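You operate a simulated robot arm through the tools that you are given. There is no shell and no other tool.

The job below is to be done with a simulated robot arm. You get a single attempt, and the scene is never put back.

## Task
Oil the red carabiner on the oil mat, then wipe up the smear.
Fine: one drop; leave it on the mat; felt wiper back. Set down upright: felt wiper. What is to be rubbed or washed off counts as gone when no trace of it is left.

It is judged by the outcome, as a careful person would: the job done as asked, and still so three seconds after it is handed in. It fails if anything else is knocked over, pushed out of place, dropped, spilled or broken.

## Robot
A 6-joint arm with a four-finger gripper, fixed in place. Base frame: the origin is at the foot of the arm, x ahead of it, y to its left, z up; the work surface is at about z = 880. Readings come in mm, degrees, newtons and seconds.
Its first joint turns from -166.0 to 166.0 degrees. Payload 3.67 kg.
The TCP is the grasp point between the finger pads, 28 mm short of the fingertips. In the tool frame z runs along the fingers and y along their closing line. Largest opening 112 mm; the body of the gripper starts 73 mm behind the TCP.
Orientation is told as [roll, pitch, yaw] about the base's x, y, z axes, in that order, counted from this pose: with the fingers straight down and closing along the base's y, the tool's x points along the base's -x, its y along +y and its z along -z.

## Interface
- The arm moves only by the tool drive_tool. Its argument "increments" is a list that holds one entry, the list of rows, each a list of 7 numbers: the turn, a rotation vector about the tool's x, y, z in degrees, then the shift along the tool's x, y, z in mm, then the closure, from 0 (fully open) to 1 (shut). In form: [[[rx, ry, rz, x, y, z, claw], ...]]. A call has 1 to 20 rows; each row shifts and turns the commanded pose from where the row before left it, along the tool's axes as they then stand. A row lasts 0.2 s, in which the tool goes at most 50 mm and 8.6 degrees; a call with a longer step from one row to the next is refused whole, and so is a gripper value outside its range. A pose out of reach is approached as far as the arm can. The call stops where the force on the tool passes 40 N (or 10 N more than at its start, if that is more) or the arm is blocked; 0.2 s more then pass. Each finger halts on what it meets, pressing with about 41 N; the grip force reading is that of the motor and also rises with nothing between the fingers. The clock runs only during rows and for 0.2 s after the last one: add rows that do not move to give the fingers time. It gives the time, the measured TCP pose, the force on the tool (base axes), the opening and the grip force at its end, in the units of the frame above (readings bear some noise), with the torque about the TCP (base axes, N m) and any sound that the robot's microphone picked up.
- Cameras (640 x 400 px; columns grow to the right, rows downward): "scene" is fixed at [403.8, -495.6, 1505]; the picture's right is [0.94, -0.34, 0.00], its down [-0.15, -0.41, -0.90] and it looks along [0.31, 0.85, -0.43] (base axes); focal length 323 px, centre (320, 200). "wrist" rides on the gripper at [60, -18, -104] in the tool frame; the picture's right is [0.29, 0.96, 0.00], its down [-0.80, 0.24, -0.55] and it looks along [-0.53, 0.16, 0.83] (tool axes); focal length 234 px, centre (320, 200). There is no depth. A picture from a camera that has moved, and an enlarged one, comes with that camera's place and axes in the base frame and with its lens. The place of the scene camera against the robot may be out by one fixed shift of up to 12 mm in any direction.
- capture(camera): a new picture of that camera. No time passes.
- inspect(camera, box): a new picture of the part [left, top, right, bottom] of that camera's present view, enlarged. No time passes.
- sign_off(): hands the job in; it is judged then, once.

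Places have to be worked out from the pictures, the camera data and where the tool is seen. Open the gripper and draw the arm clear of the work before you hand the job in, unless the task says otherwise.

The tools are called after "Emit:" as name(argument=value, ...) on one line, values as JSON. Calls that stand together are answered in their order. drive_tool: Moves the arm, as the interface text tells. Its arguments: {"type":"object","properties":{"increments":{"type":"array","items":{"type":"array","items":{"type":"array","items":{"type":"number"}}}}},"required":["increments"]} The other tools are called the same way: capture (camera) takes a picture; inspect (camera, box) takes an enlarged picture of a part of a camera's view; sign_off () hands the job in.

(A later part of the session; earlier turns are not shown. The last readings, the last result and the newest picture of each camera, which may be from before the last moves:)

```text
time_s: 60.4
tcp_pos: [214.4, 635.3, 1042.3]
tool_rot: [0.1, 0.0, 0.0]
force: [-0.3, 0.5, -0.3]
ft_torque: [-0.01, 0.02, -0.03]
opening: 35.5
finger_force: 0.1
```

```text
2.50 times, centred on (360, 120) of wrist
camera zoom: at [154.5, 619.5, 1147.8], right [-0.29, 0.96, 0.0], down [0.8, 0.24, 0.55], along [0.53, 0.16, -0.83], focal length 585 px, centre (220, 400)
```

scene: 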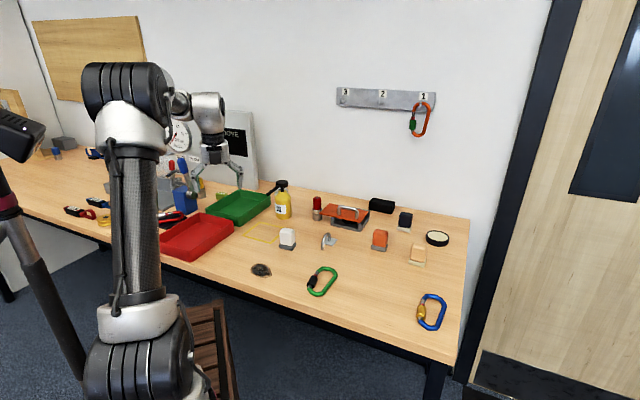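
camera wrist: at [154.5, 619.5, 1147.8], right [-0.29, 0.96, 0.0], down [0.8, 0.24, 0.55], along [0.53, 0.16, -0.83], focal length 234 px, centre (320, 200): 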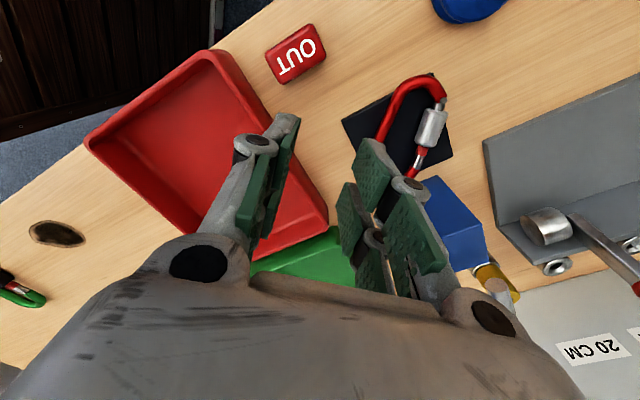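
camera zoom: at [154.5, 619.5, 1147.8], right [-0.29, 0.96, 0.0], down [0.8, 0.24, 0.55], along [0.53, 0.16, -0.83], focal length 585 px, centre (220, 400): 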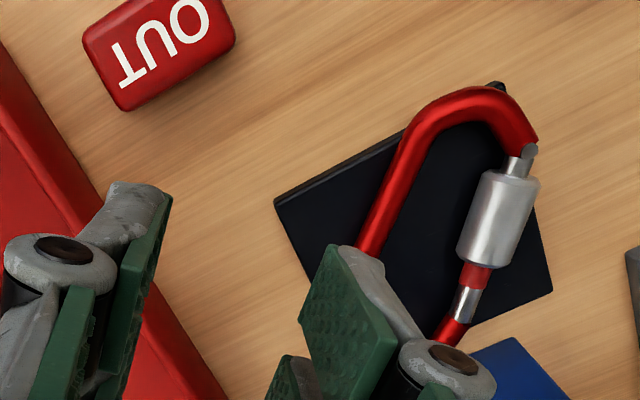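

The carabiner is unchanged on the slab. I'll lean the tool 4° (palm away from the sleeve end, for later clearance from the spout) and lower over the spine at about [218, 706].

Emit:
drive_tool(increments=[[[0, 4, 0, 0, 0, 0, 0.68], [0, 0, 0, -1.9, 0, 27.3, 0.68], [0, 0, 0, -1.9, 0, 27.3, 0.68], [0, 0, 0, -1.9, 0, 27.3, 0.68], [0, 0, 0, -1.3, 23.5, 0, 0.68], [0, 0, 0, -1.3, 23.5, 0, 0.68], [0, 0, 0, -1.3, 23.2, 0, 0.68], [0, 0, 0, -1.2, 0, 17.5, 0.68], [0, 0, 0, 0, 0, 0, 0.68]]])

Emit:
capture(camera="wrist")

Emit:
inspect(camera="wrist", box=[230, 60, 430, 220])

```text
time_s: 62.4
tcp_pos: [220.7, 705.8, 942.8]
tool_rot: [0.1, 4.0, 0.0]
force: [0.0, -0.5, 0.7]
ft_torque: [-0.01, 0.02, 0.01]
opening: 35.6
finger_force: 0.0
```

```text
taken
camera wrist: at [168.1, 688.2, 1051.6], right [-0.29, 0.96, 0.02], down [0.83, 0.24, 0.5], along [0.47, 0.16, -0.87], focal length 234 px, centre (320, 200)
```

wrist: 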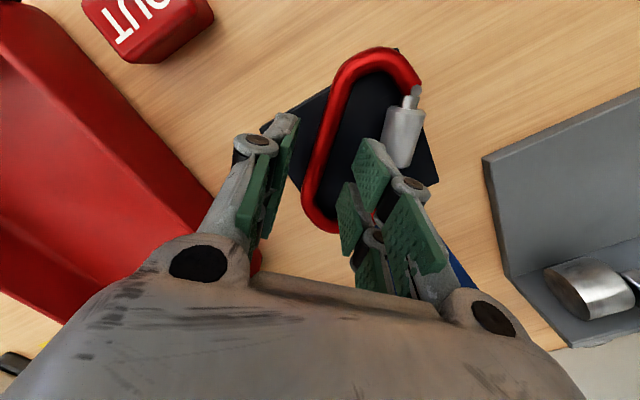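

```text
2.50 times, centred on (330, 140) of wrist
camera zoom: at [168.1, 688.2, 1051.6], right [-0.29, 0.96, 0.02], down [0.83, 0.24, 0.5], along [0.47, 0.16, -0.87], focal length 585 px, centre (295, 350)
```

zoom: 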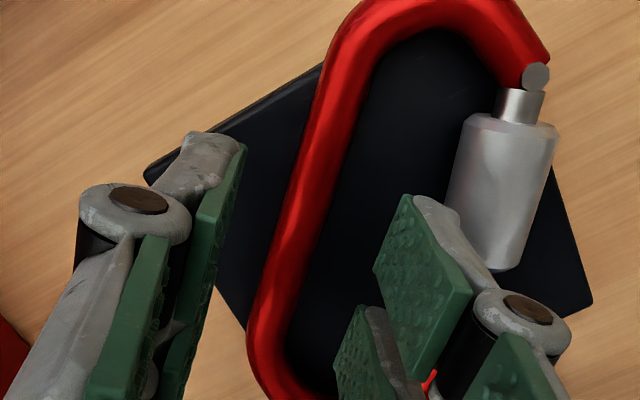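

The spine sits between the fingers and the inner prongs are inside the loop. I'll descend to z≈919.5 and close.

Emit:
drive_tool(increments=[[[0, 0, 0, -0.3, 0, 15, 0.68], [0, 0, 0, -0.3, 0, 8, 0.68], [0, 0, 0, 0, 0, 0, 0.68], [0, 0, 0, 0, 0, 0, 0.85], [0, 0, 0, 0, 0, 0, 1.0], [0, 0, 0, 0, 0, 0, 1.0], [0, 0, 0, 0, 0, 0, 1.0]]])

Emit:
inspect(camera="wrist", box=[230, 60, 430, 220])

```text
time_s: 64.0
tcp_pos: [220.4, 706.0, 919.2]
tool_rot: [0.1, 4.0, 0.0]
force: [-0.2, 0.5, 0.6]
ft_torque: [-0.01, 0.03, 0.01]
opening: 12.0
finger_force: 24.2
```

```text
2.50 times, centred on (330, 140) of wrist
camera zoom: at [167.1, 687.6, 1028.3], right [-0.29, 0.96, 0.02], down [0.83, 0.24, 0.5], along [0.47, 0.16, -0.87], focal length 585 px, centre (295, 350)
```

zoom: 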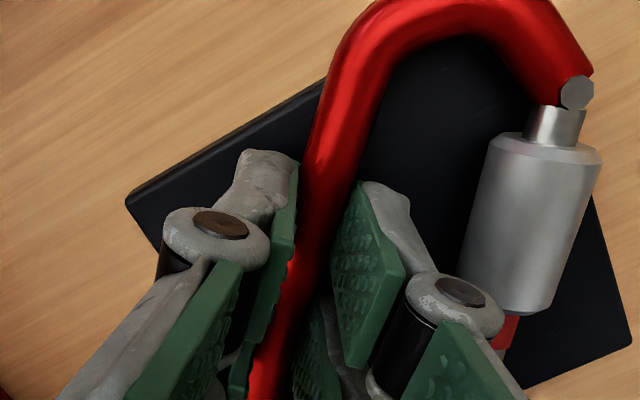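

Gripped again at 12 mm. The sleeve is at (-29, +49) relative to the TCP, so I'll lift, back inward, and carry it to an open spot near [495, 470] at z≈1060 before rotating.

Emit:
drive_tool(increments=[[[0, 0, 0, 0.7, 0, -10, 1.0], [0, 0, 0, 1.4, 0, -20, 1.0], [0, 0, 0, 1.8, -25, -25, 1.0], [0, 0, 0, 1.8, -25, -25, 1.0], [0, 0, 0, 1.8, -25, -25, 1.0], [0, 0, 0, 2.4, 0, -35, 1.0], [0, 0, 0, -34.3, -20.1, -2.4, 1.0], [0, 0, 0, -34.3, -20.1, -2.4, 1.0], [0, 0, 0, -34.3, -20.1, -2.4, 1.0], [0, 0, 0, -34.3, -20.1, -2.4, 1.0], [0, 0, 0, -34.3, -20.1, -2.4, 1.0], [0, 0, 0, -34.3, -20.1, -2.4, 1.0], [0, 0, 0, -34.3, -20.1, -2.4, 1.0], [0, 0, 0, -34.3, -20.1, -2.4, 1.0], [0, 0, 0, 0, 0, 0, 1.0]]])

Emit:
capture(camera="scene")

```text
time_s: 67.2
tcp_pos: [493.8, 471.1, 1058.5]
tool_rot: [0.1, 4.0, 0.1]
force: [0.4, 0.3, -1.0]
ft_torque: [-0.02, 0.01, -0.02]
opening: 12.3
finger_force: 23.9
```

```text
taken
```

scene: 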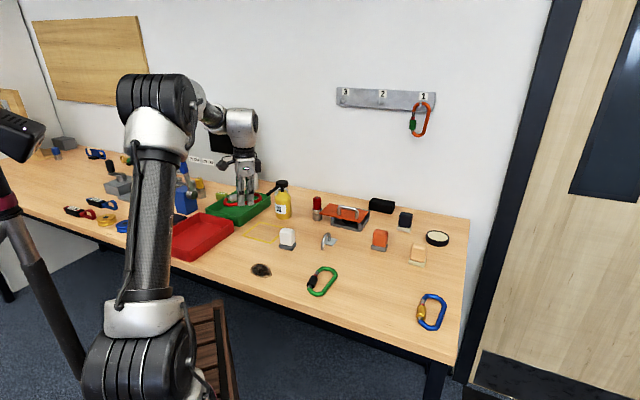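

Now I'll rotate the held carabiner −90° about the vertical in place.

Emit:
drive_tool(increments=[[[-0.572, 0, 8.18, 0, 0, 0, 1.0], [-0.572, 0, 8.18, 0, 0, 0, 1.0], [-0.572, 0, 8.18, 0, 0, 0, 1.0], [-0.572, 0, 8.18, 0, 0, 0, 1.0], [-0.572, 0, 8.18, 0, 0, 0, 1.0], [-0.572, 0, 8.18, 0, 0, 0, 1.0], [-0.572, 0, 8.18, 0, 0, 0, 1.0], [-0.572, 0, 8.18, 0, 0, 0, 1.0], [-0.572, 0, 8.18, 0, 0, 0, 1.0], [-0.572, 0, 8.18, 0, 0, 0, 1.0], [-0.572, 0, 8.18, 0, 0, 0, 1.0], [0, 0, 0, 0, 0, 0, 1.0]]])

Emit:
capture(camera="wrist")

Emit:
inspect(camera="scene", box=[210, 140, 310, 260])

```text
time_s: 69.8
tcp_pos: [495.4, 469.9, 1059.2]
tool_rot: [-0.1, 4.1, -90.3]
force: [0.3, 0.3, -0.4]
ft_torque: [-0.02, -0.01, 0.04]
opening: 12.0
finger_force: 23.9
```

```text
taken
camera wrist: at [477.1, 523.6, 1167.9], right [0.96, 0.28, 0.02], down [0.24, -0.84, 0.5], along [0.16, -0.47, -0.87], focal length 234 px, centre (320, 200)
```

wrist: 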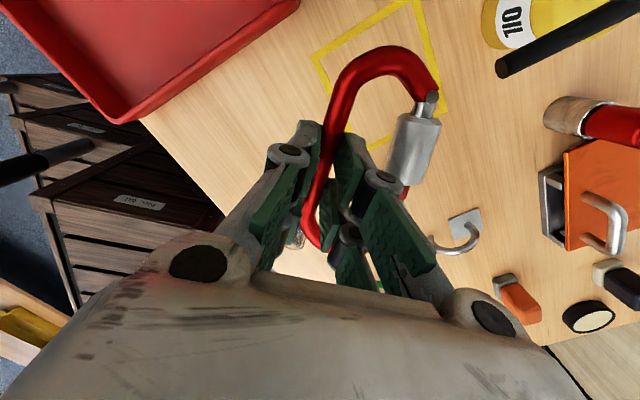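

```text
3.33 times, centred on (260, 200) of scene
camera zoom: at [403.8, -495.6, 1505.0], right [0.94, -0.34, 0.0], down [-0.15, -0.41, -0.9], along [0.31, 0.85, -0.43], focal length 1075 px, centre (520, 200)
```

zoom: 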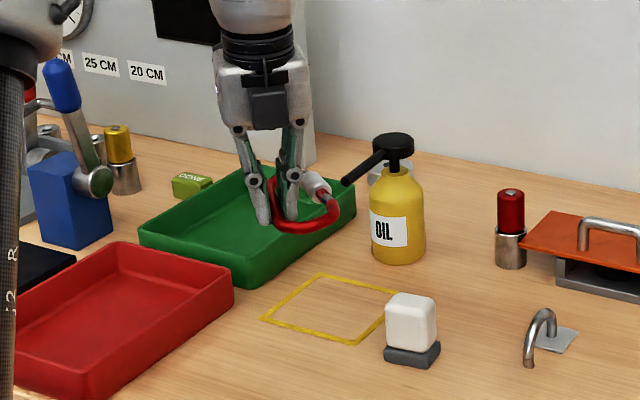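

Rotation done; the spout tip reprojects at exactly [581, 553.5, 1015]. I'll descend here to z≈930, clear of the spout, then slide low to the target [533, 516.5] so the sleeve ends up beneath the tip.

Emit:
drive_tool(increments=[[[0, 0, 0, -2.3, 0, 32.2, 1.0], [0, 0, 0, -2.3, 0, 32.2, 1.0], [0, 0, 0, -2.3, 0, 32.2, 1.0], [0, 0, 0, -2.3, 0, 32.2, 1.0], [0, 0, 0, 7.8, 6.2, 0.6, 1.0], [0, 0, 0, 0, 0, 0, 1.0]]])

Emit:
capture(camera="wrist")

Emit:
inspect(camera="scene", box=[230, 160, 310, 260])

```text
time_s: 71.2
tcp_pos: [503.0, 477.3, 930.0]
tool_rot: [0.0, 4.1, -90.1]
force: [0.0, 0.5, -1.2]
ft_torque: [-0.04, 0.02, -0.02]
opening: 11.7
finger_force: 23.9
```

```text
taken
camera wrist: at [484.6, 530.1, 1038.3], right [0.96, 0.28, 0.02], down [0.24, -0.84, 0.5], along [0.16, -0.47, -0.87], focal length 234 px, centre (320, 200)
```

wrist: 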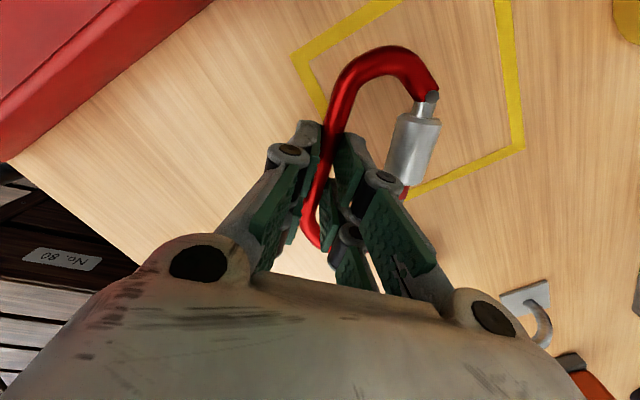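

```text
4.00 times, centred on (270, 210) of scene
camera zoom: at [403.8, -495.6, 1505.0], right [0.94, -0.34, 0.0], down [-0.15, -0.41, -0.9], along [0.31, 0.85, -0.43], focal length 1290 px, centre (520, 160)
```

zoom: 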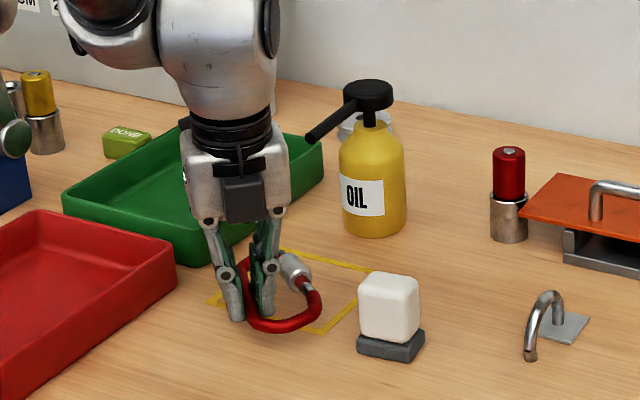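

The carabiner is level above the square and the wiper (now measured near [612, 408]) is well clear. I'll slide toward the target in small steps, watching force near the spout.

Emit:
drive_tool(increments=[[[0, 0, 0, 10, 8, 0.7, 1.0], [0, 0, 0, 10, 8, 0.7, 1.0], [0, 0, 0, 10, 8, 0.7, 1.0], [0, 0, 0, 0, 0, 0, 1.0]]])

Emit:
inspect(camera="scene", box=[230, 160, 310, 260])

Emit:
capture(camera="wrist")

```text
time_s: 72.2
tcp_pos: [527.6, 508.3, 931.1]
tool_rot: [-0.1, 4.1, -90.2]
force: [-0.3, 0.3, -1.1]
ft_torque: [-0.03, -0.01, 0.03]
opening: 11.9
finger_force: 24.1
```

```text
4.00 times, centred on (270, 210) of scene
camera zoom: at [403.8, -495.6, 1505.0], right [0.94, -0.34, 0.0], down [-0.15, -0.41, -0.9], along [0.31, 0.85, -0.43], focal length 1290 px, centre (520, 160)
```

zoom: 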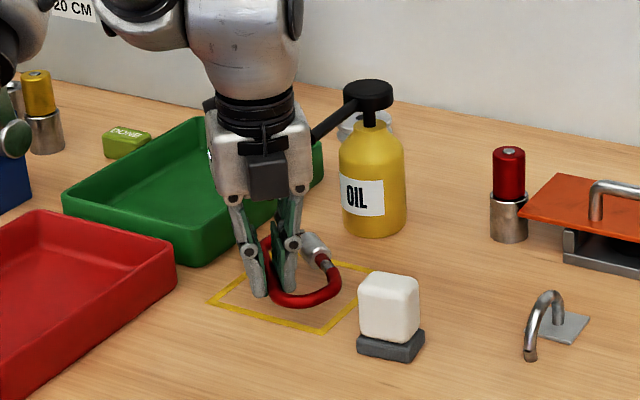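

```text
taken
camera wrist: at [509.0, 561.5, 1039.2], right [0.96, 0.28, 0.02], down [0.24, -0.84, 0.5], along [0.16, -0.47, -0.87], focal length 234 px, centre (320, 200)
```

wrist: 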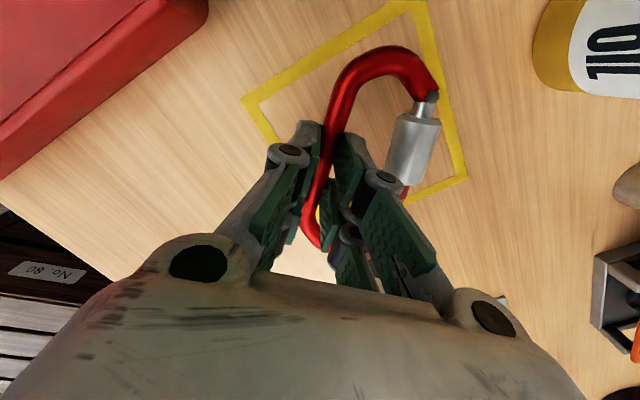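

No contact so far. I'll make the last small step to about [533, 516.5] and lower toward the table.

Emit:
drive_tool(increments=[[[0, 0, 0, 4.1, 2.7, 0.3, 1.0], [0, 0, 0, 4.1, 2.7, 0.3, 1.0], [0, 0, 0, -0.6, 0, 8, 1.0], [0, 0, 0, -0.5, 0, 7, 1.0], [0, 0, 0, 0, 0, 0, 1.0]]])

Emit:
inspect(camera="scene", box=[235, 175, 305, 255])

```text
time_s: 73.4
tcp_pos: [532.6, 516.8, 916.0]
tool_rot: [0.0, 4.1, -90.2]
force: [0.5, 0.0, -1.5]
ft_torque: [0.0, 0.04, 0.0]
opening: 12.0
finger_force: 23.8
```

```text
5.00 times, centred on (270, 215) of scene
camera zoom: at [403.8, -495.6, 1505.0], right [0.94, -0.34, 0.0], down [-0.15, -0.41, -0.9], along [0.31, 0.85, -0.43], focal length 1613 px, centre (570, 125)
```

zoom: 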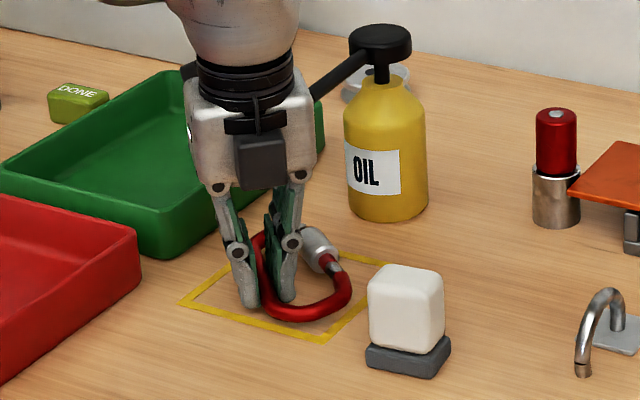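

Everything is positioned with no contact. I'll lower the last ~4 mm until it rests on the surface and read the force.

Emit:
drive_tool(increments=[[[0, 0, 0, -0.2, 0, 3, 1.0], [0, 0, 0, 0, 0, 1.3, 1.0], [0, 0, 0, 0, 0, 0, 1.0]]])

```text
time_s: 74.2
tcp_pos: [529.5, 516.9, 912.1]
tool_rot: [-0.1, 4.1, -90.2]
force: [-0.5, 0.0, -0.4]
ft_torque: [-0.05, -0.02, -0.01]
opening: 11.8
finger_force: 24.8
```

The downward load dropped, so it's touching. I'll ease down slightly, open to ~36 mm, lift straight up a little, then back away from the spout.

Emit:
drive_tool(increments=[[[0, 0, 0, 0, 0, 0.7, 1.0], [0, 0, 0, 0, 0, 0, 0.85], [0, 0, 0, 0, 0, 0, 0.68], [0, 0, 0, 0, 0, 0, 0.68], [0, 0, 0, 1.0, 0, -14, 0.68], [0, 0, 0, 0.8, 0, -12, 0.68], [0, 0, 0, -25, -20, -12, 0.68], [0, 0, 0, -25, -20, -20, 0.68], [0, 0, 0, -25, -20, -30, 0.68], [0, 0, 0, 0, 0, -40, 0.68], [0, 0, 0, 0, 0, 0, 0.68]]])

Emit:
inspect(camera="scene", box=[235, 175, 305, 255])

Emit:
capture(camera="wrist")

```text
time_s: 76.6
tcp_pos: [469.4, 434.6, 1032.7]
tool_rot: [-0.2, 4.0, -90.2]
force: [-0.4, 1.0, 0.1]
ft_torque: [-0.01, -0.02, 0.03]
opening: 35.9
finger_force: 0.2
```

```text
5.00 times, centred on (270, 215) of scene
camera zoom: at [403.8, -495.6, 1505.0], right [0.94, -0.34, 0.0], down [-0.15, -0.41, -0.9], along [0.31, 0.85, -0.43], focal length 1613 px, centre (570, 125)
```

zoom: 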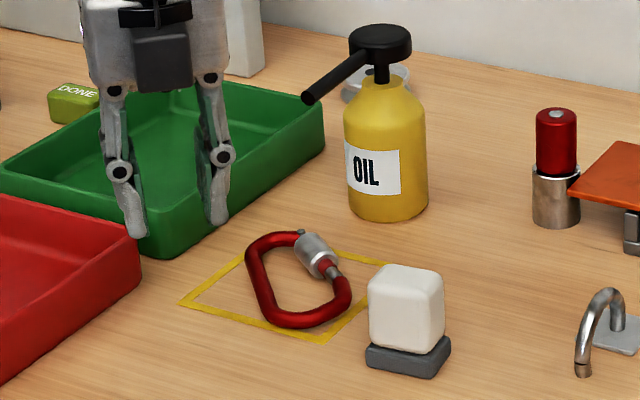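

```text
taken
camera wrist: at [451.0, 487.7, 1139.8], right [0.96, 0.28, 0.02], down [0.24, -0.84, 0.5], along [0.16, -0.47, -0.87], focal length 234 px, centre (320, 200)
```

wrist: 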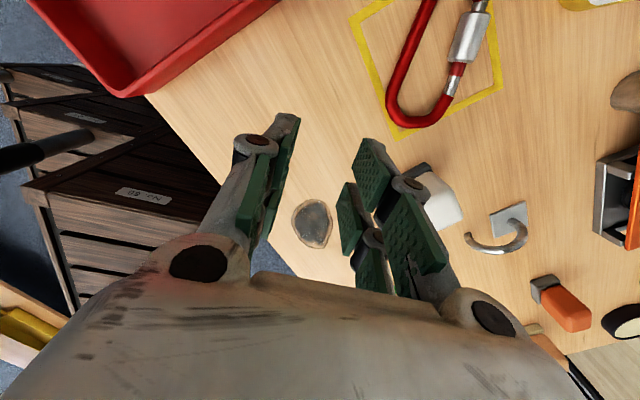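

The carabiner lies inside the yellow square and the point beneath the spout tip projects onto its sleeve. Next is one press of the pump head: I'll level the tool, close the fingers, rotate to yaw −29° and tilt 15° outward for the extra reach.

Emit:
drive_tool(increments=[[[-0.2, -4.0, 0, 0, 0, 0, 0.8], [0, 0, 0, 0, 0, -40, 1.0], [0, 0, 0, 0, 0, -40, 1.0], [0, 0, -7.65, 0, 0, 0, 1.0], [0, 0, -7.65, 0, 0, 0, 1.0], [0, 0, -7.65, 0, 0, 0, 1.0], [0, 0, -7.65, 0, 0, 0, 1.0], [0, 0, -7.65, 0, 0, 0, 1.0], [0, 0, -7.65, 0, 0, 0, 1.0], [0, 0, -7.65, 0, 0, 0, 1.0], [0, 0, -7.65, 0, 0, 0, 1.0], [0, 0, 0, -17.5, 30.8, 0, 1.0], [0, 0, 0, -17.5, 30.8, 0, 1.0], [0, 0, 0, -17.5, 30.8, 0, 1.0], [-7.5, 0, 0, 0, 0, 0, 1.0], [-7.5, 0, 0, 0, 0, 0, 1.0], [0, 0, 0, 0, 0, 0, 1.0]]])

Emit:
capture(camera="wrist")

Emit:
inspect(camera="scene", box=[220, 110, 320, 240])

```text
time_s: 80.2
tcp_pos: [561.8, 489.9, 1113.2]
tool_rot: [15.2, 0.0, -29.0]
force: [0.0, 0.0, 0.1]
ft_torque: [0.01, 0.01, -0.02]
opening: 0.0
finger_force: 36.0
```

```text
taken
camera wrist: at [486.7, 480.5, 1209.2], right [0.2, 0.95, 0.25], down [0.74, -0.31, 0.6], along [0.65, 0.07, -0.76], focal length 234 px, centre (320, 200)
```

wrist: 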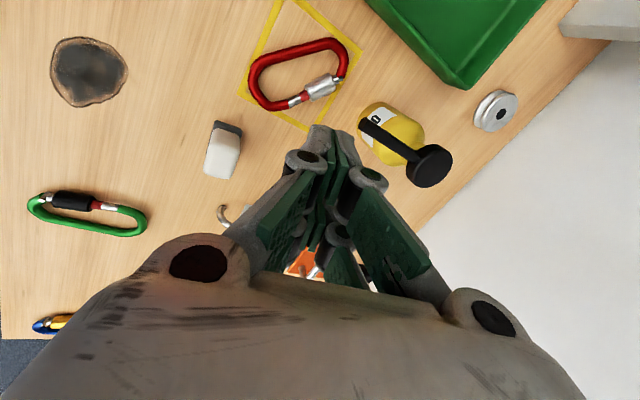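

```text
3.08 times, centred on (270, 175) of scene
camera zoom: at [403.8, -495.6, 1505.0], right [0.94, -0.34, 0.0], down [-0.15, -0.41, -0.9], along [0.31, 0.85, -0.43], focal length 993 px, centre (474, 277)
```

zoom: 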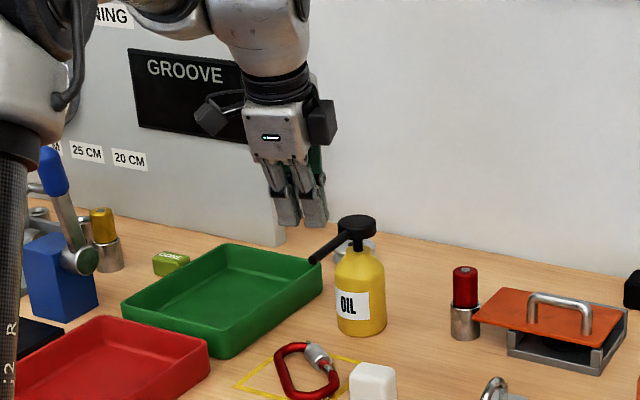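

The view confirms the head position near [647, 621.5]. I'll move the closed fingertips to ~28 mm above the pump head.

Emit:
drive_tool(increments=[[[0, 0, 0, -2.7, 36.4, 17.2, 1.0], [0, 0, 0, -2.7, 36.4, 17.2, 1.0], [0, 0, 0, -2.7, 36.4, 17.2, 1.0], [0, 0, 0, -2.7, 36.4, 17.2, 1.0], [0, 0, 0, 0, 0, 0, 1.0]]])

Emit:
capture(camera="wrist")

Emit:
inspect(camera="wrist", box=[260, 60, 400, 200])

Emit:
inspect(camera="scene", box=[250, 150, 310, 220])

```text
time_s: 81.4
tcp_pos: [647.1, 622.5, 1086.2]
tool_rot: [15.0, -0.1, -29.0]
force: [-0.1, 0.7, 0.0]
ft_torque: [0.04, 0.0, 0.0]
opening: 0.1
finger_force: 35.4
```

```text
taken
camera wrist: at [572.0, 613.7, 1182.1], right [0.2, 0.95, 0.25], down [0.74, -0.31, 0.6], along [0.65, 0.07, -0.76], focal length 234 px, centre (320, 200)
```

wrist: 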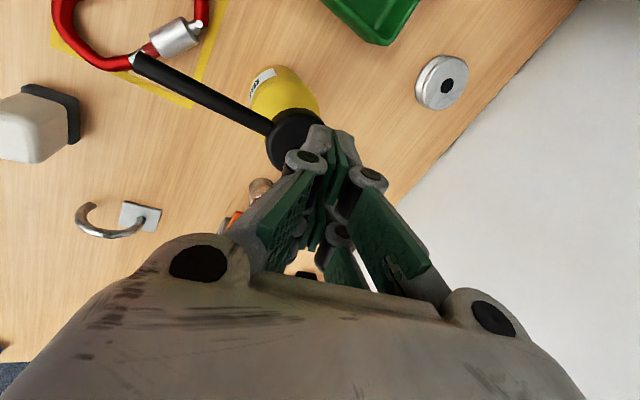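

```text
2.86 times, centred on (330, 130) of wrist
camera zoom: at [572.0, 613.7, 1182.1], right [0.2, 0.95, 0.25], down [0.74, -0.31, 0.6], along [0.65, 0.07, -0.76], focal length 669 px, centre (291, 400)
```

zoom: 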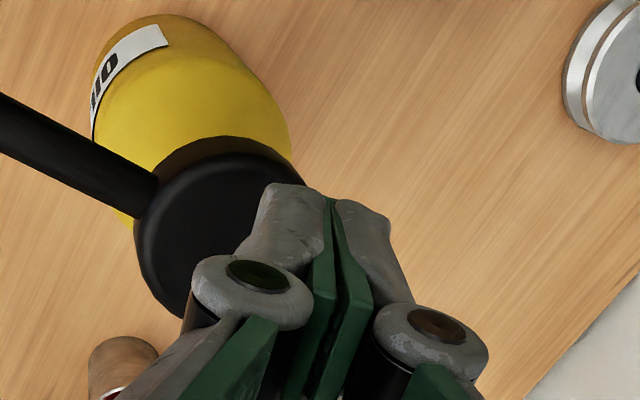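

```text
5.71 times, centred on (280, 185) of scene
camera zoom: at [403.8, -495.6, 1505.0], right [0.94, -0.34, 0.0], down [-0.15, -0.41, -0.9], along [0.31, 0.85, -0.43], focal length 1843 px, centre (549, 286)
```

zoom: 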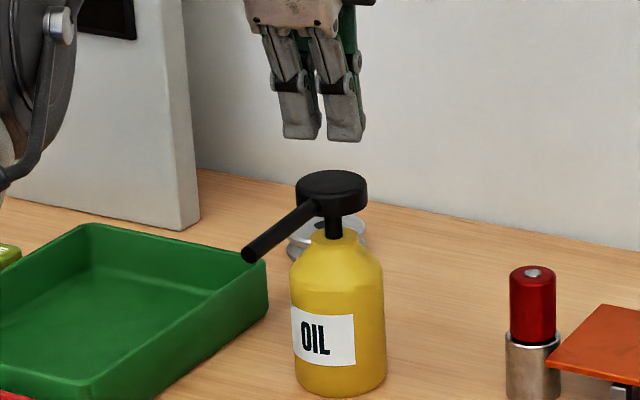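

The fingertips' lower edge is right over the head's centre. I'll descend to just above contact, then press in small steps while watching force and sound.

Emit:
drive_tool(increments=[[[0, 0, 0, 0, -3.1, 11.6, 1.0], [0, 0, 0, 0, -2.8, 10.6, 1.0], [0, 0, 0, 0, 0, 0, 1.0]]])

Emit:
inspect(camera="scene", box=[250, 160, 310, 220])

```text
time_s: 82.2
tcp_pos: [646.9, 622.6, 1063.3]
tool_rot: [15.1, -0.2, -29.0]
force: [-1.0, -0.3, -0.5]
ft_torque: [-0.01, 0.0, -0.02]
opening: 0.0
finger_force: 35.7
```

```text
6.67 times, centred on (280, 190) of scene
camera zoom: at [403.8, -495.6, 1505.0], right [0.94, -0.34, 0.0], down [-0.15, -0.41, -0.9], along [0.31, 0.85, -0.43], focal length 2151 px, centre (587, 267)
```

zoom: 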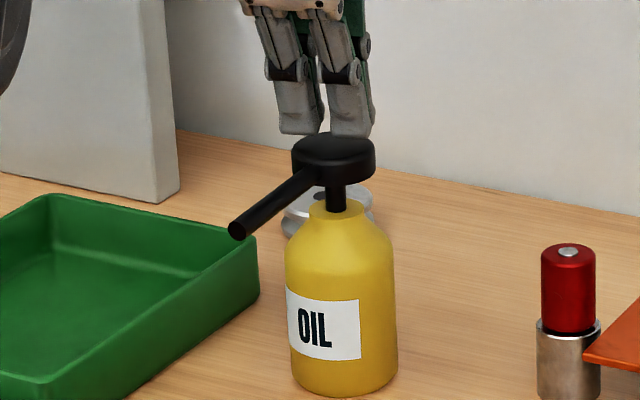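

The tips are ~6 mm above the head. Pressing slowly now.

Emit:
drive_tool(increments=[[[0, 0, 0, 0, -0.52, 1.93, 1.0], [0, 0, 0, 0, -0.52, 1.93, 1.0], [0, 0, 0, 0, -0.52, 1.93, 1.0], [0, 0, 0, 0, -0.52, 1.93, 1.0]]])

```text
time_s: 83.2
tcp_pos: [647.4, 621.5, 1054.7]
tool_rot: [15.1, -0.1, -29.0]
force: [-0.1, 0.2, 1.4]
ft_torque: [-0.02, 0.0, 0.0]
opening: 0.1
finger_force: 35.4
```

Force rises slightly at z≈1055, likely first contact. Continuing in small steps.

Emit:
drive_tool(increments=[[[0, 0, 0, 0, -0.39, 1.45, 1.0], [0, 0, 0, 0, -0.39, 1.45, 1.0]]])

Emit:
inspect(camera="scene", box=[250, 160, 310, 220])

```text
time_s: 83.8
tcp_pos: [646.4, 623.3, 1050.3]
tool_rot: [15.2, 0.0, -29.0]
force: [1.2, -0.7, 2.2]
ft_torque: [0.0, -0.03, 0.02]
opening: 0.1
finger_force: 35.6
```

```text
6.67 times, centred on (280, 190) of scene
camera zoom: at [403.8, -495.6, 1505.0], right [0.94, -0.34, 0.0], down [-0.15, -0.41, -0.9], along [0.31, 0.85, -0.43], focal length 2151 px, centre (587, 267)
```

zoom: 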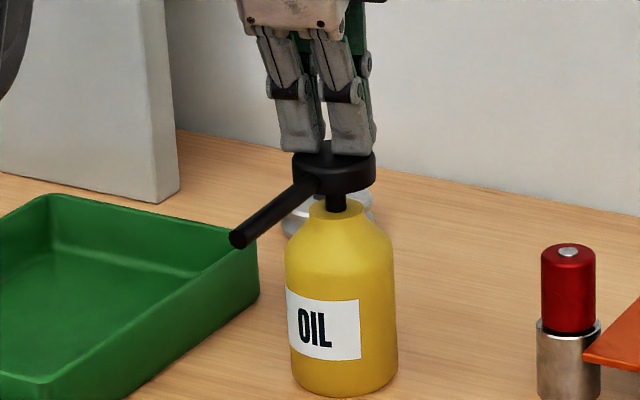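

The head is moving down under ~2 N. I'll keep pressing in small steps to reach the end of the stroke, listening for a sound.

Emit:
drive_tool(increments=[[[0, 0, 0, 0, -0.39, 1.45, 1.0], [0, 0, 0, 0, -0.39, 1.45, 1.0]]])

Emit:
inspect(camera="scene", box=[235, 170, 315, 260])

```text
time_s: 84.4
tcp_pos: [648.1, 624.0, 1048.3]
tool_rot: [15.2, -0.1, -29.0]
force: [-1.0, 1.1, 2.7]
ft_torque: [-0.04, 0.05, 0.0]
opening: 0.0
finger_force: 36.0
```

```text
4.44 times, centred on (275, 215) of scene
camera zoom: at [403.8, -495.6, 1505.0], right [0.94, -0.34, 0.0], down [-0.15, -0.41, -0.9], along [0.31, 0.85, -0.43], focal length 1434 px, centre (520, 133)
```

zoom: 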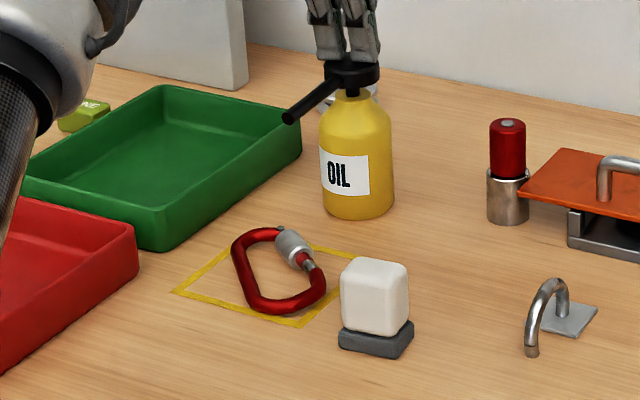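

No drop yet; the spring force is ~2.7 N. Continuing the same stroke.

Emit:
drive_tool(increments=[[[0, 0, 0, 0, -0.39, 1.45, 1.0], [0, 0, 0, 0, -0.39, 1.45, 1.0]]])

Emit:
inspect(camera="scene", box=[250, 170, 305, 250])

```text
time_s: 85.0
tcp_pos: [647.7, 624.4, 1045.9]
tool_rot: [15.3, -0.1, -28.9]
force: [-0.2, -1.4, 3.1]
ft_torque: [-0.03, 0.0, 0.04]
opening: 0.1
finger_force: 35.4
```

```text
5.00 times, centred on (278, 210) of scene
camera zoom: at [403.8, -495.6, 1505.0], right [0.94, -0.34, 0.0], down [-0.15, -0.41, -0.9], along [0.31, 0.85, -0.43], focal length 1613 px, centre (532, 150)
```

zoom: 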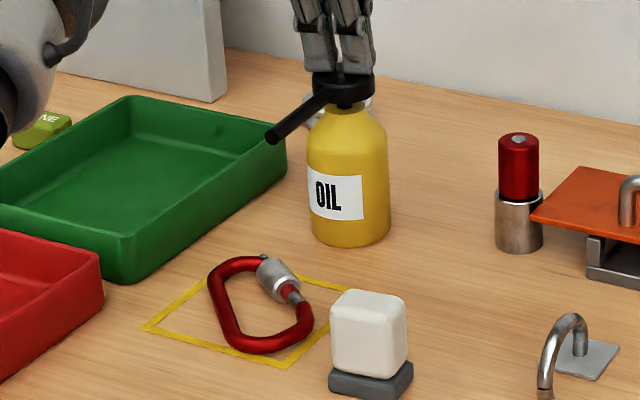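

Still under spring load with no sound. I notice a dark spot in the green tray, so I'll zoom in on it and on the carabiner before going on.

Emit:
inspect(camera="scene", box=[240, 180, 290, 212])

Emit:
inspect(camera="scene", box=[250, 215, 285, 245])

Emit:
capture(camera="wrist")

```text
12.50 times, centred on (265, 196) of scene
camera zoom: at [403.8, -495.6, 1505.0], right [0.94, -0.34, 0.0], down [-0.15, -0.41, -0.9], along [0.31, 0.85, -0.43], focal length 4032 px, centre (1008, 250)
```

zoom: 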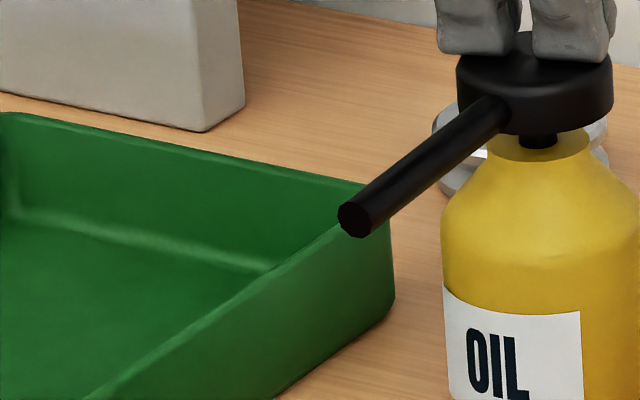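

```text
13.33 times, centred on (268, 230) of scene
camera zoom: at [403.8, -495.6, 1505.0], right [0.94, -0.34, 0.0], down [-0.15, -0.41, -0.9], along [0.31, 0.85, -0.43], focal length 4301 px, centre (1020, -200)
```

zoom: 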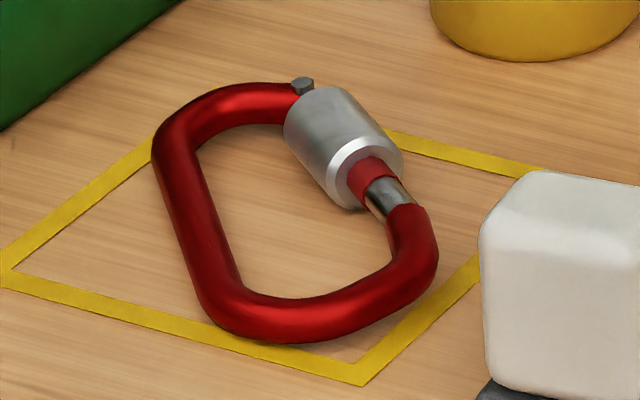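

```text
taken
camera wrist: at [573.1, 614.6, 1140.6], right [0.2, 0.95, 0.25], down [0.74, -0.31, 0.6], along [0.65, 0.07, -0.76], focal length 234 px, centre (320, 200)
```

wrist: 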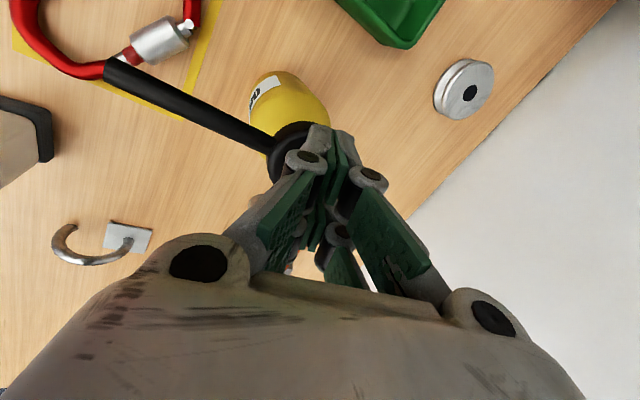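

The tray spot was only a rendering artifact, and the carabiner is still dry. About 5 mm of stem remains; I'll keep pressing in the same stroke.

Emit:
drive_tool(increments=[[[0, 0, 0, 0, -0.39, 1.45, 1.0], [0, 0, 0, 0, -0.39, 1.45, 1.0]]])

Emit:
inspect(camera="scene", box=[250, 180, 300, 245])

```text
time_s: 85.6
tcp_pos: [648.6, 622.8, 1041.9]
tool_rot: [15.2, -0.1, -28.9]
force: [0.5, 0.7, 3.4]
ft_torque: [0.01, -0.02, -0.01]
opening: 0.2
finger_force: 36.0
```

```text
6.15 times, centred on (275, 212) of scene
camera zoom: at [403.8, -495.6, 1505.0], right [0.94, -0.34, 0.0], down [-0.15, -0.41, -0.9], along [0.31, 0.85, -0.43], focal length 1985 px, centre (597, 123)
```

zoom: 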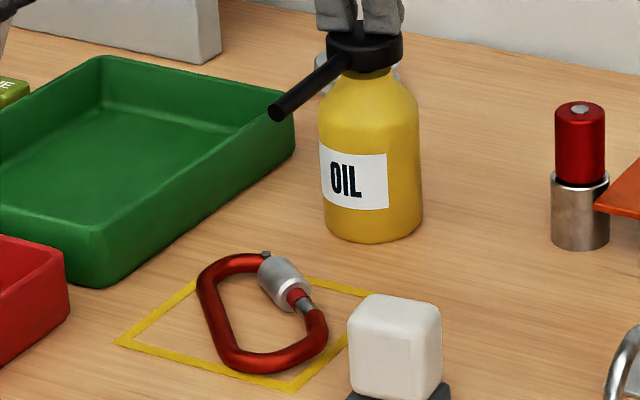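

Force 3.4 N and nearly at the neck. A couple more millimetres.

Emit:
drive_tool(increments=[[[0, 0, 0, 0, -0.26, 0.97, 1.0], [0, 0, 0, 0, -0.26, 0.97, 1.0]]])

Emit:
inspect(camera="scene", box=[250, 215, 285, 245])

Emit:
inspect(camera="scene", box=[260, 178, 300, 212])

```text
time_s: 86.2
tcp_pos: [647.9, 622.9, 1038.4]
tool_rot: [15.2, -0.1, -29.0]
force: [-1.9, 1.8, 3.6]
ft_torque: [0.04, 0.02, -0.01]
opening: 0.0
finger_force: 35.6
```

```text
13.33 times, centred on (268, 230) of scene
camera zoom: at [403.8, -495.6, 1505.0], right [0.94, -0.34, 0.0], down [-0.15, -0.41, -0.9], along [0.31, 0.85, -0.43], focal length 4301 px, centre (1020, -200)
```

zoom: 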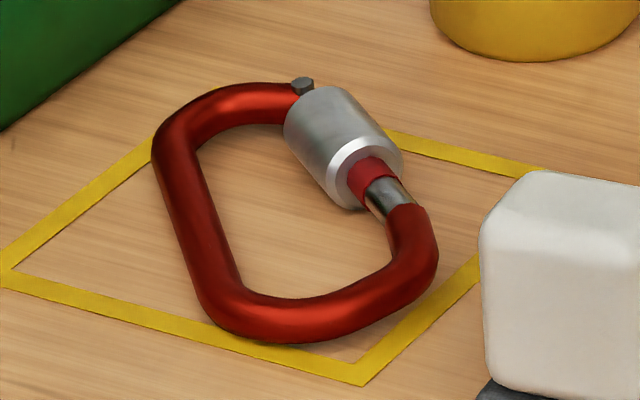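

```text
11.76 times, centred on (280, 195) of scene
camera zoom: at [403.8, -495.6, 1505.0], right [0.94, -0.34, 0.0], down [-0.15, -0.41, -0.9], along [0.31, 0.85, -0.43], focal length 3795 px, centre (791, 259)
```

zoom: 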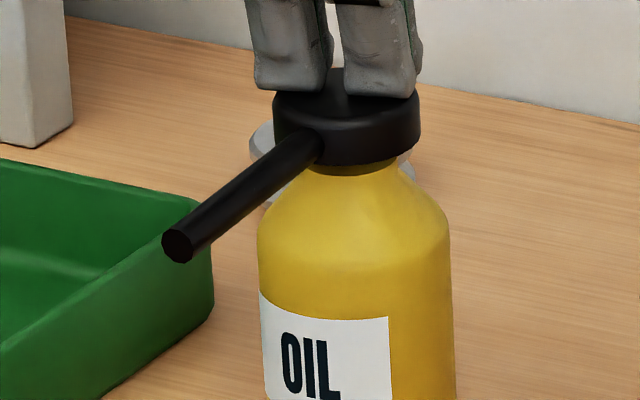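

The head is at the neck now, force only 3.6 N and no hard stop. I'll continue gently to the end of travel.

Emit:
drive_tool(increments=[[[0, 0, 0, 0, -0.26, 0.97, 1.0], [0, 0, 0, 0, -0.26, 0.97, 1.0]]])

Emit:
inspect(camera="scene", box=[250, 180, 300, 245])

```text
time_s: 86.8
tcp_pos: [647.8, 622.9, 1038.5]
tool_rot: [15.1, 0.0, -28.9]
force: [-1.8, 1.8, 4.6]
ft_torque: [0.03, 0.05, -0.01]
opening: 0.0
finger_force: 35.3
```

```text
6.15 times, centred on (275, 212) of scene
camera zoom: at [403.8, -495.6, 1505.0], right [0.94, -0.34, 0.0], down [-0.15, -0.41, -0.9], along [0.31, 0.85, -0.43], focal length 1985 px, centre (597, 123)
```

zoom: 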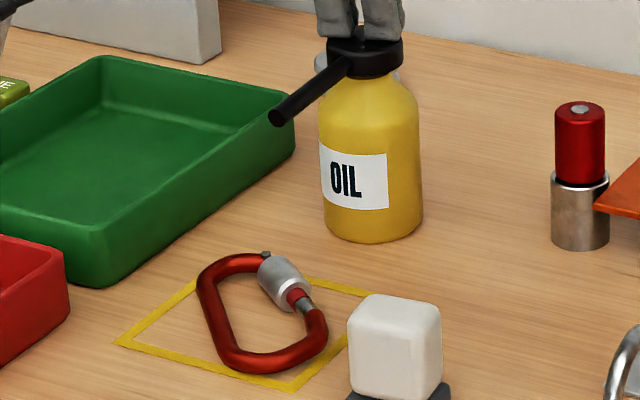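

Force creeping up to 4.6 N. Two more millimetres.

Emit:
drive_tool(increments=[[[0, 0, 0, 0, -0.26, 0.97, 1.0], [0, 0, 0, 0, -0.26, 0.97, 1.0]]])

Emit:
inspect(camera="scene", box=[250, 215, 285, 245])

```text
time_s: 87.4
tcp_pos: [648.0, 623.1, 1037.1]
tool_rot: [15.2, -0.1, -29.0]
force: [-0.5, -2.0, 13.7]
ft_torque: [-0.05, 0.04, -0.02]
opening: 0.2
finger_force: 35.2
```

```text
13.33 times, centred on (268, 230) of scene
camera zoom: at [403.8, -495.6, 1505.0], right [0.94, -0.34, 0.0], down [-0.15, -0.41, -0.9], along [0.31, 0.85, -0.43], focal length 4301 px, centre (1020, -200)
```

zoom: 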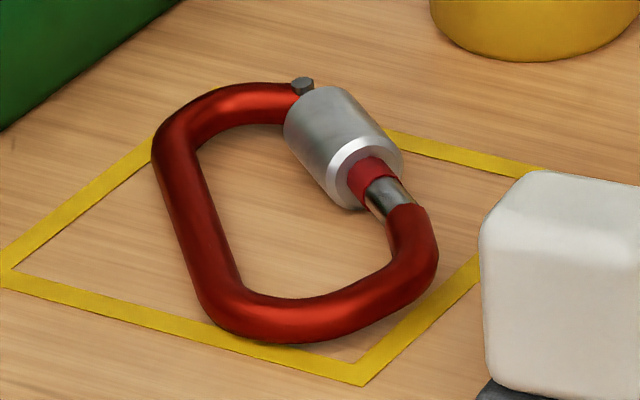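

Hard stop reached (13.7 N). I'll hold for a moment and look around the spout tip and carabiner for the drop.

Emit:
drive_tool(increments=[[[0, 0, 0, 0, 0, 0, 1.0], [0, 0, 0, 0, 0, 0, 1.0]]])

Emit:
inspect(camera="scene", box=[262, 190, 285, 240])

Emit:
inspect(camera="wrist", box=[0, 0, 220, 130])

```text
time_s: 88.0
tcp_pos: [647.7, 623.3, 1037.5]
tool_rot: [15.3, -0.1, -29.0]
force: [1.8, -0.4, 19.0]
ft_torque: [-0.04, -0.07, 0.01]
opening: 0.0
finger_force: 35.5
```

```text
8.00 times, centred on (274, 215) of scene
camera zoom: at [403.8, -495.6, 1505.0], right [0.94, -0.34, 0.0], down [-0.15, -0.41, -0.9], along [0.31, 0.85, -0.43], focal length 2581 px, centre (692, 80)
```

zoom: 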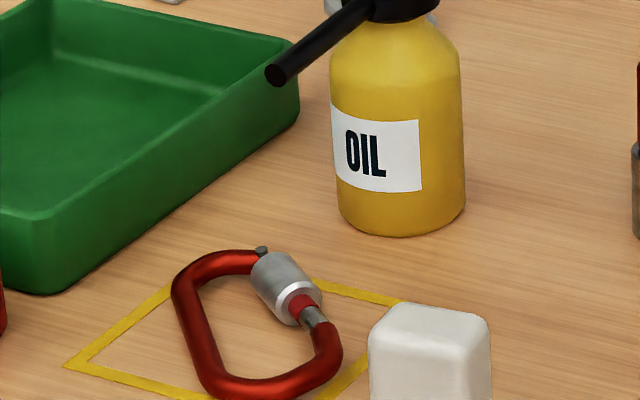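

```text
2.91 times, centred on (110, 65) of wrist
camera zoom: at [572.9, 613.5, 1132.7], right [0.2, 0.95, 0.25], down [0.74, -0.31, 0.6], along [0.65, 0.07, -0.76], focal length 681 px, centre (931, 593)
```

zoom: 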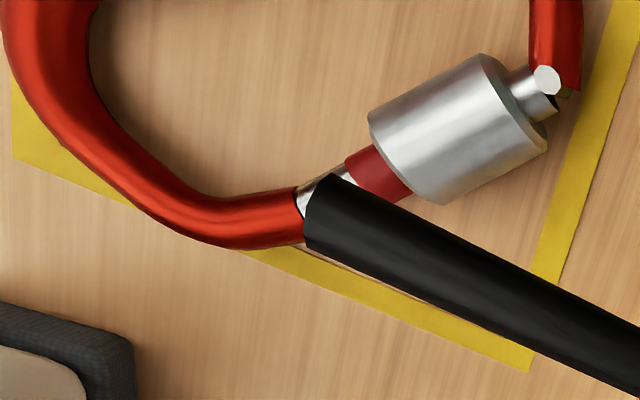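

No visible drop yet; it may form as the pump returns. I'll lift straight up to let the head spring back and look again.

Emit:
drive_tool(increments=[[[0, 0, 0, 0, 1.3, -4.8, 1.0], [0, 0, 0, 0, 3.1, -11.6, 1.0], [0, 0, 0, 0, 5.2, -19.3, 1.0], [0, 0, 0, 0, 2.6, -9.7, 1.0], [0, 0, 0, 0, 0, 0, 1.0]]])

Emit:
inspect(camera="scene", box=[250, 175, 300, 245])

Emit:
inspect(camera="scene", box=[252, 215, 285, 240])

Emit:
inspect(camera="wrist", box=[20, 0, 240, 130])

```text
time_s: 89.2
tcp_pos: [646.6, 622.4, 1081.9]
tool_rot: [15.1, 0.0, -29.0]
force: [0.2, 0.6, -0.1]
ft_torque: [-0.03, -0.02, -0.02]
opening: 0.3
finger_force: 35.5
```

```text
5.71 times, centred on (275, 210) of scene
camera zoom: at [403.8, -495.6, 1505.0], right [0.94, -0.34, 0.0], down [-0.15, -0.41, -0.9], along [0.31, 0.85, -0.43], focal length 1843 px, centre (577, 143)
```

zoom: 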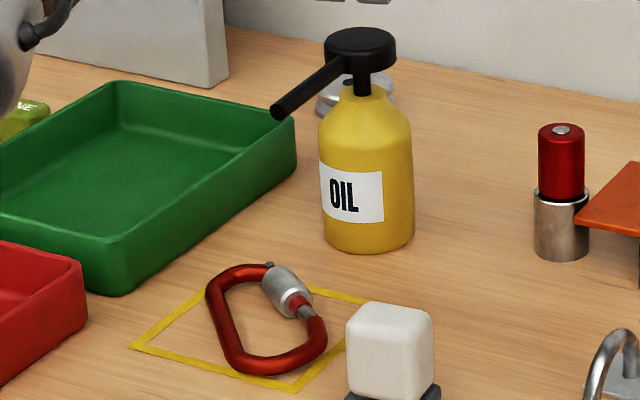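

```text
16.00 times, centred on (268, 228) of scene
camera zoom: at [403.8, -495.6, 1505.0], right [0.94, -0.34, 0.0], down [-0.15, -0.41, -0.9], along [0.31, 0.85, -0.43], focal length 5162 px, centre (1144, -240)
```

zoom: 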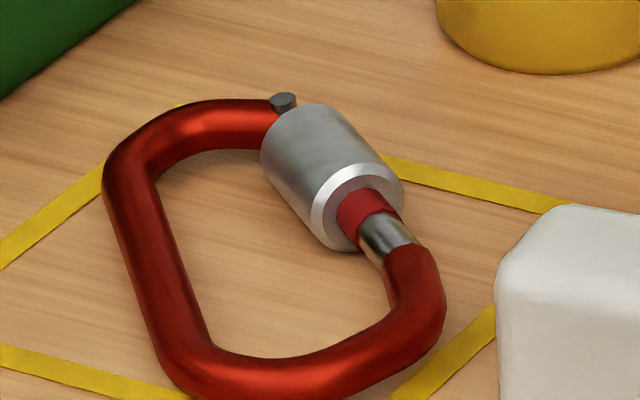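

```text
2.91 times, centred on (130, 65) of wrist
camera zoom: at [572.6, 614.0, 1178.6], right [0.2, 0.95, 0.25], down [0.74, -0.31, 0.6], along [0.65, 0.07, -0.76], focal length 681 px, centre (873, 593)
```

zoom: 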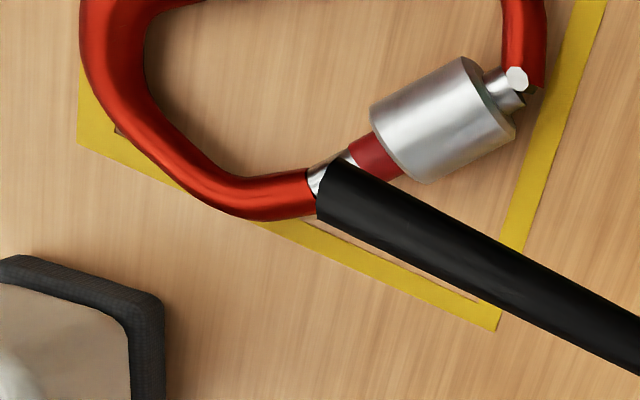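

The pump sprang back and I see a golden tint near the gate collar that wasn't obvious before. I'll zoom in strongly on that area and compare.

Emit:
inspect(camera="scene", box=[263, 219, 280, 234])

Emit:
inspect(camera="scene", box=[252, 225, 282, 247])

Emit:
inspect(camera="wrist", box=[100, 10, 220, 90])

```text
16.00 times, centred on (272, 226) of scene
camera zoom: at [403.8, -495.6, 1505.0], right [0.94, -0.34, 0.0], down [-0.15, -0.41, -0.9], along [0.31, 0.85, -0.43], focal length 5162 px, centre (1096, -224)
```

zoom: 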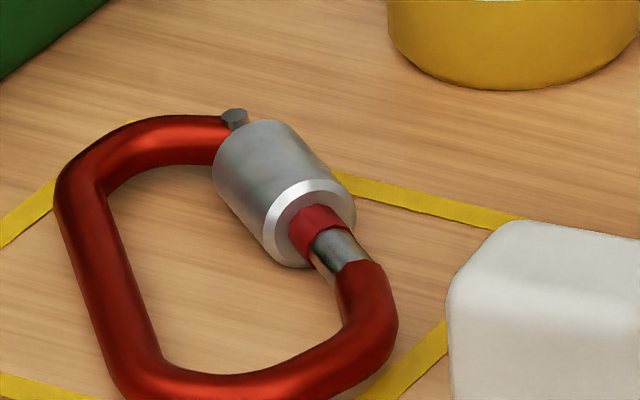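

```text
16.00 times, centred on (267, 236) of scene
camera zoom: at [403.8, -495.6, 1505.0], right [0.94, -0.34, 0.0], down [-0.15, -0.41, -0.9], along [0.31, 0.85, -0.43], focal length 5162 px, centre (1168, -376)
```

zoom: 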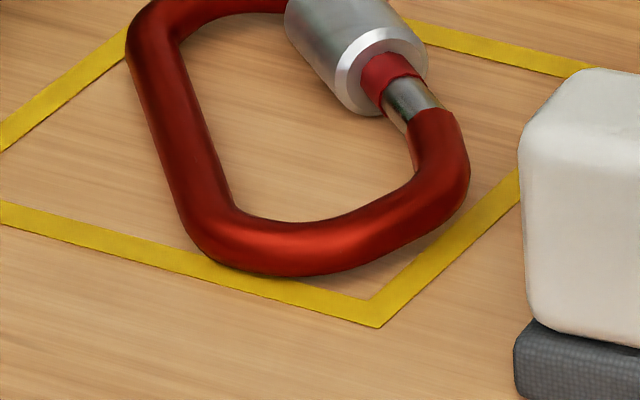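

```text
5.00 times, centred on (160, 50) of wrist
camera zoom: at [572.6, 614.0, 1178.6], right [0.2, 0.95, 0.25], down [0.74, -0.31, 0.6], along [0.65, 0.07, -0.76], focal length 1171 px, centre (1120, 950)
```

zoom: 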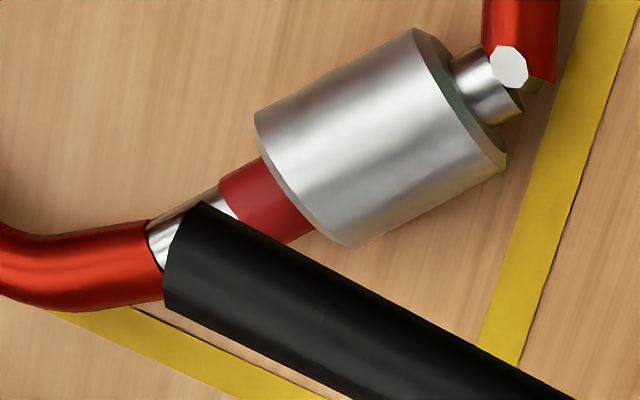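

The tint is just reflected wood; no drop is evident from here. I'll retreat from the bottle, level the tool, and inspect the carabiner and mat closely from above with the wrist camera.

Emit:
drive_tool(increments=[[[0, 0, 0, 2.7, -36.4, -17.2, 1.0], [0, 0, 0, 2.7, -36.4, -17.2, 1.0], [0, 0, 0, 2.7, -36.4, -17.2, 1.0], [0, 0, 0, 2.7, -36.4, -17.2, 1.0], [7.5, 0, 0, 0, 0, 0, 1.0], [7.5, 0, 0, 0, 0, 0, 1.0], [0, 0, 0, 25, -35, 0, 1.0], [0, 0, 0, 25, -35, 0, 1.0], [0, 0, 0, 0, 0, 20, 1.0], [0, 0, 0, 0, 0, 0, 1.0]]])

Emit:
capture(camera="wrist")

```text
time_s: 91.4
tcp_pos: [482.4, 452.8, 1090.3]
tool_rot: [0.0, -0.1, -29.0]
force: [0.3, -0.4, -0.1]
ft_torque: [0.01, 0.01, 0.02]
opening: 0.1
finger_force: 35.8
```

```text
taken
camera wrist: at [420.4, 467.5, 1194.4], right [0.21, 0.98, 0.0], down [0.81, -0.18, 0.56], along [0.54, -0.12, -0.83], focal length 234 px, centre (320, 200)
```

wrist: 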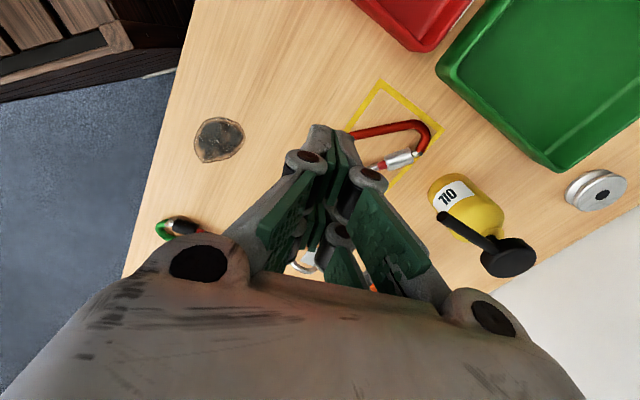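

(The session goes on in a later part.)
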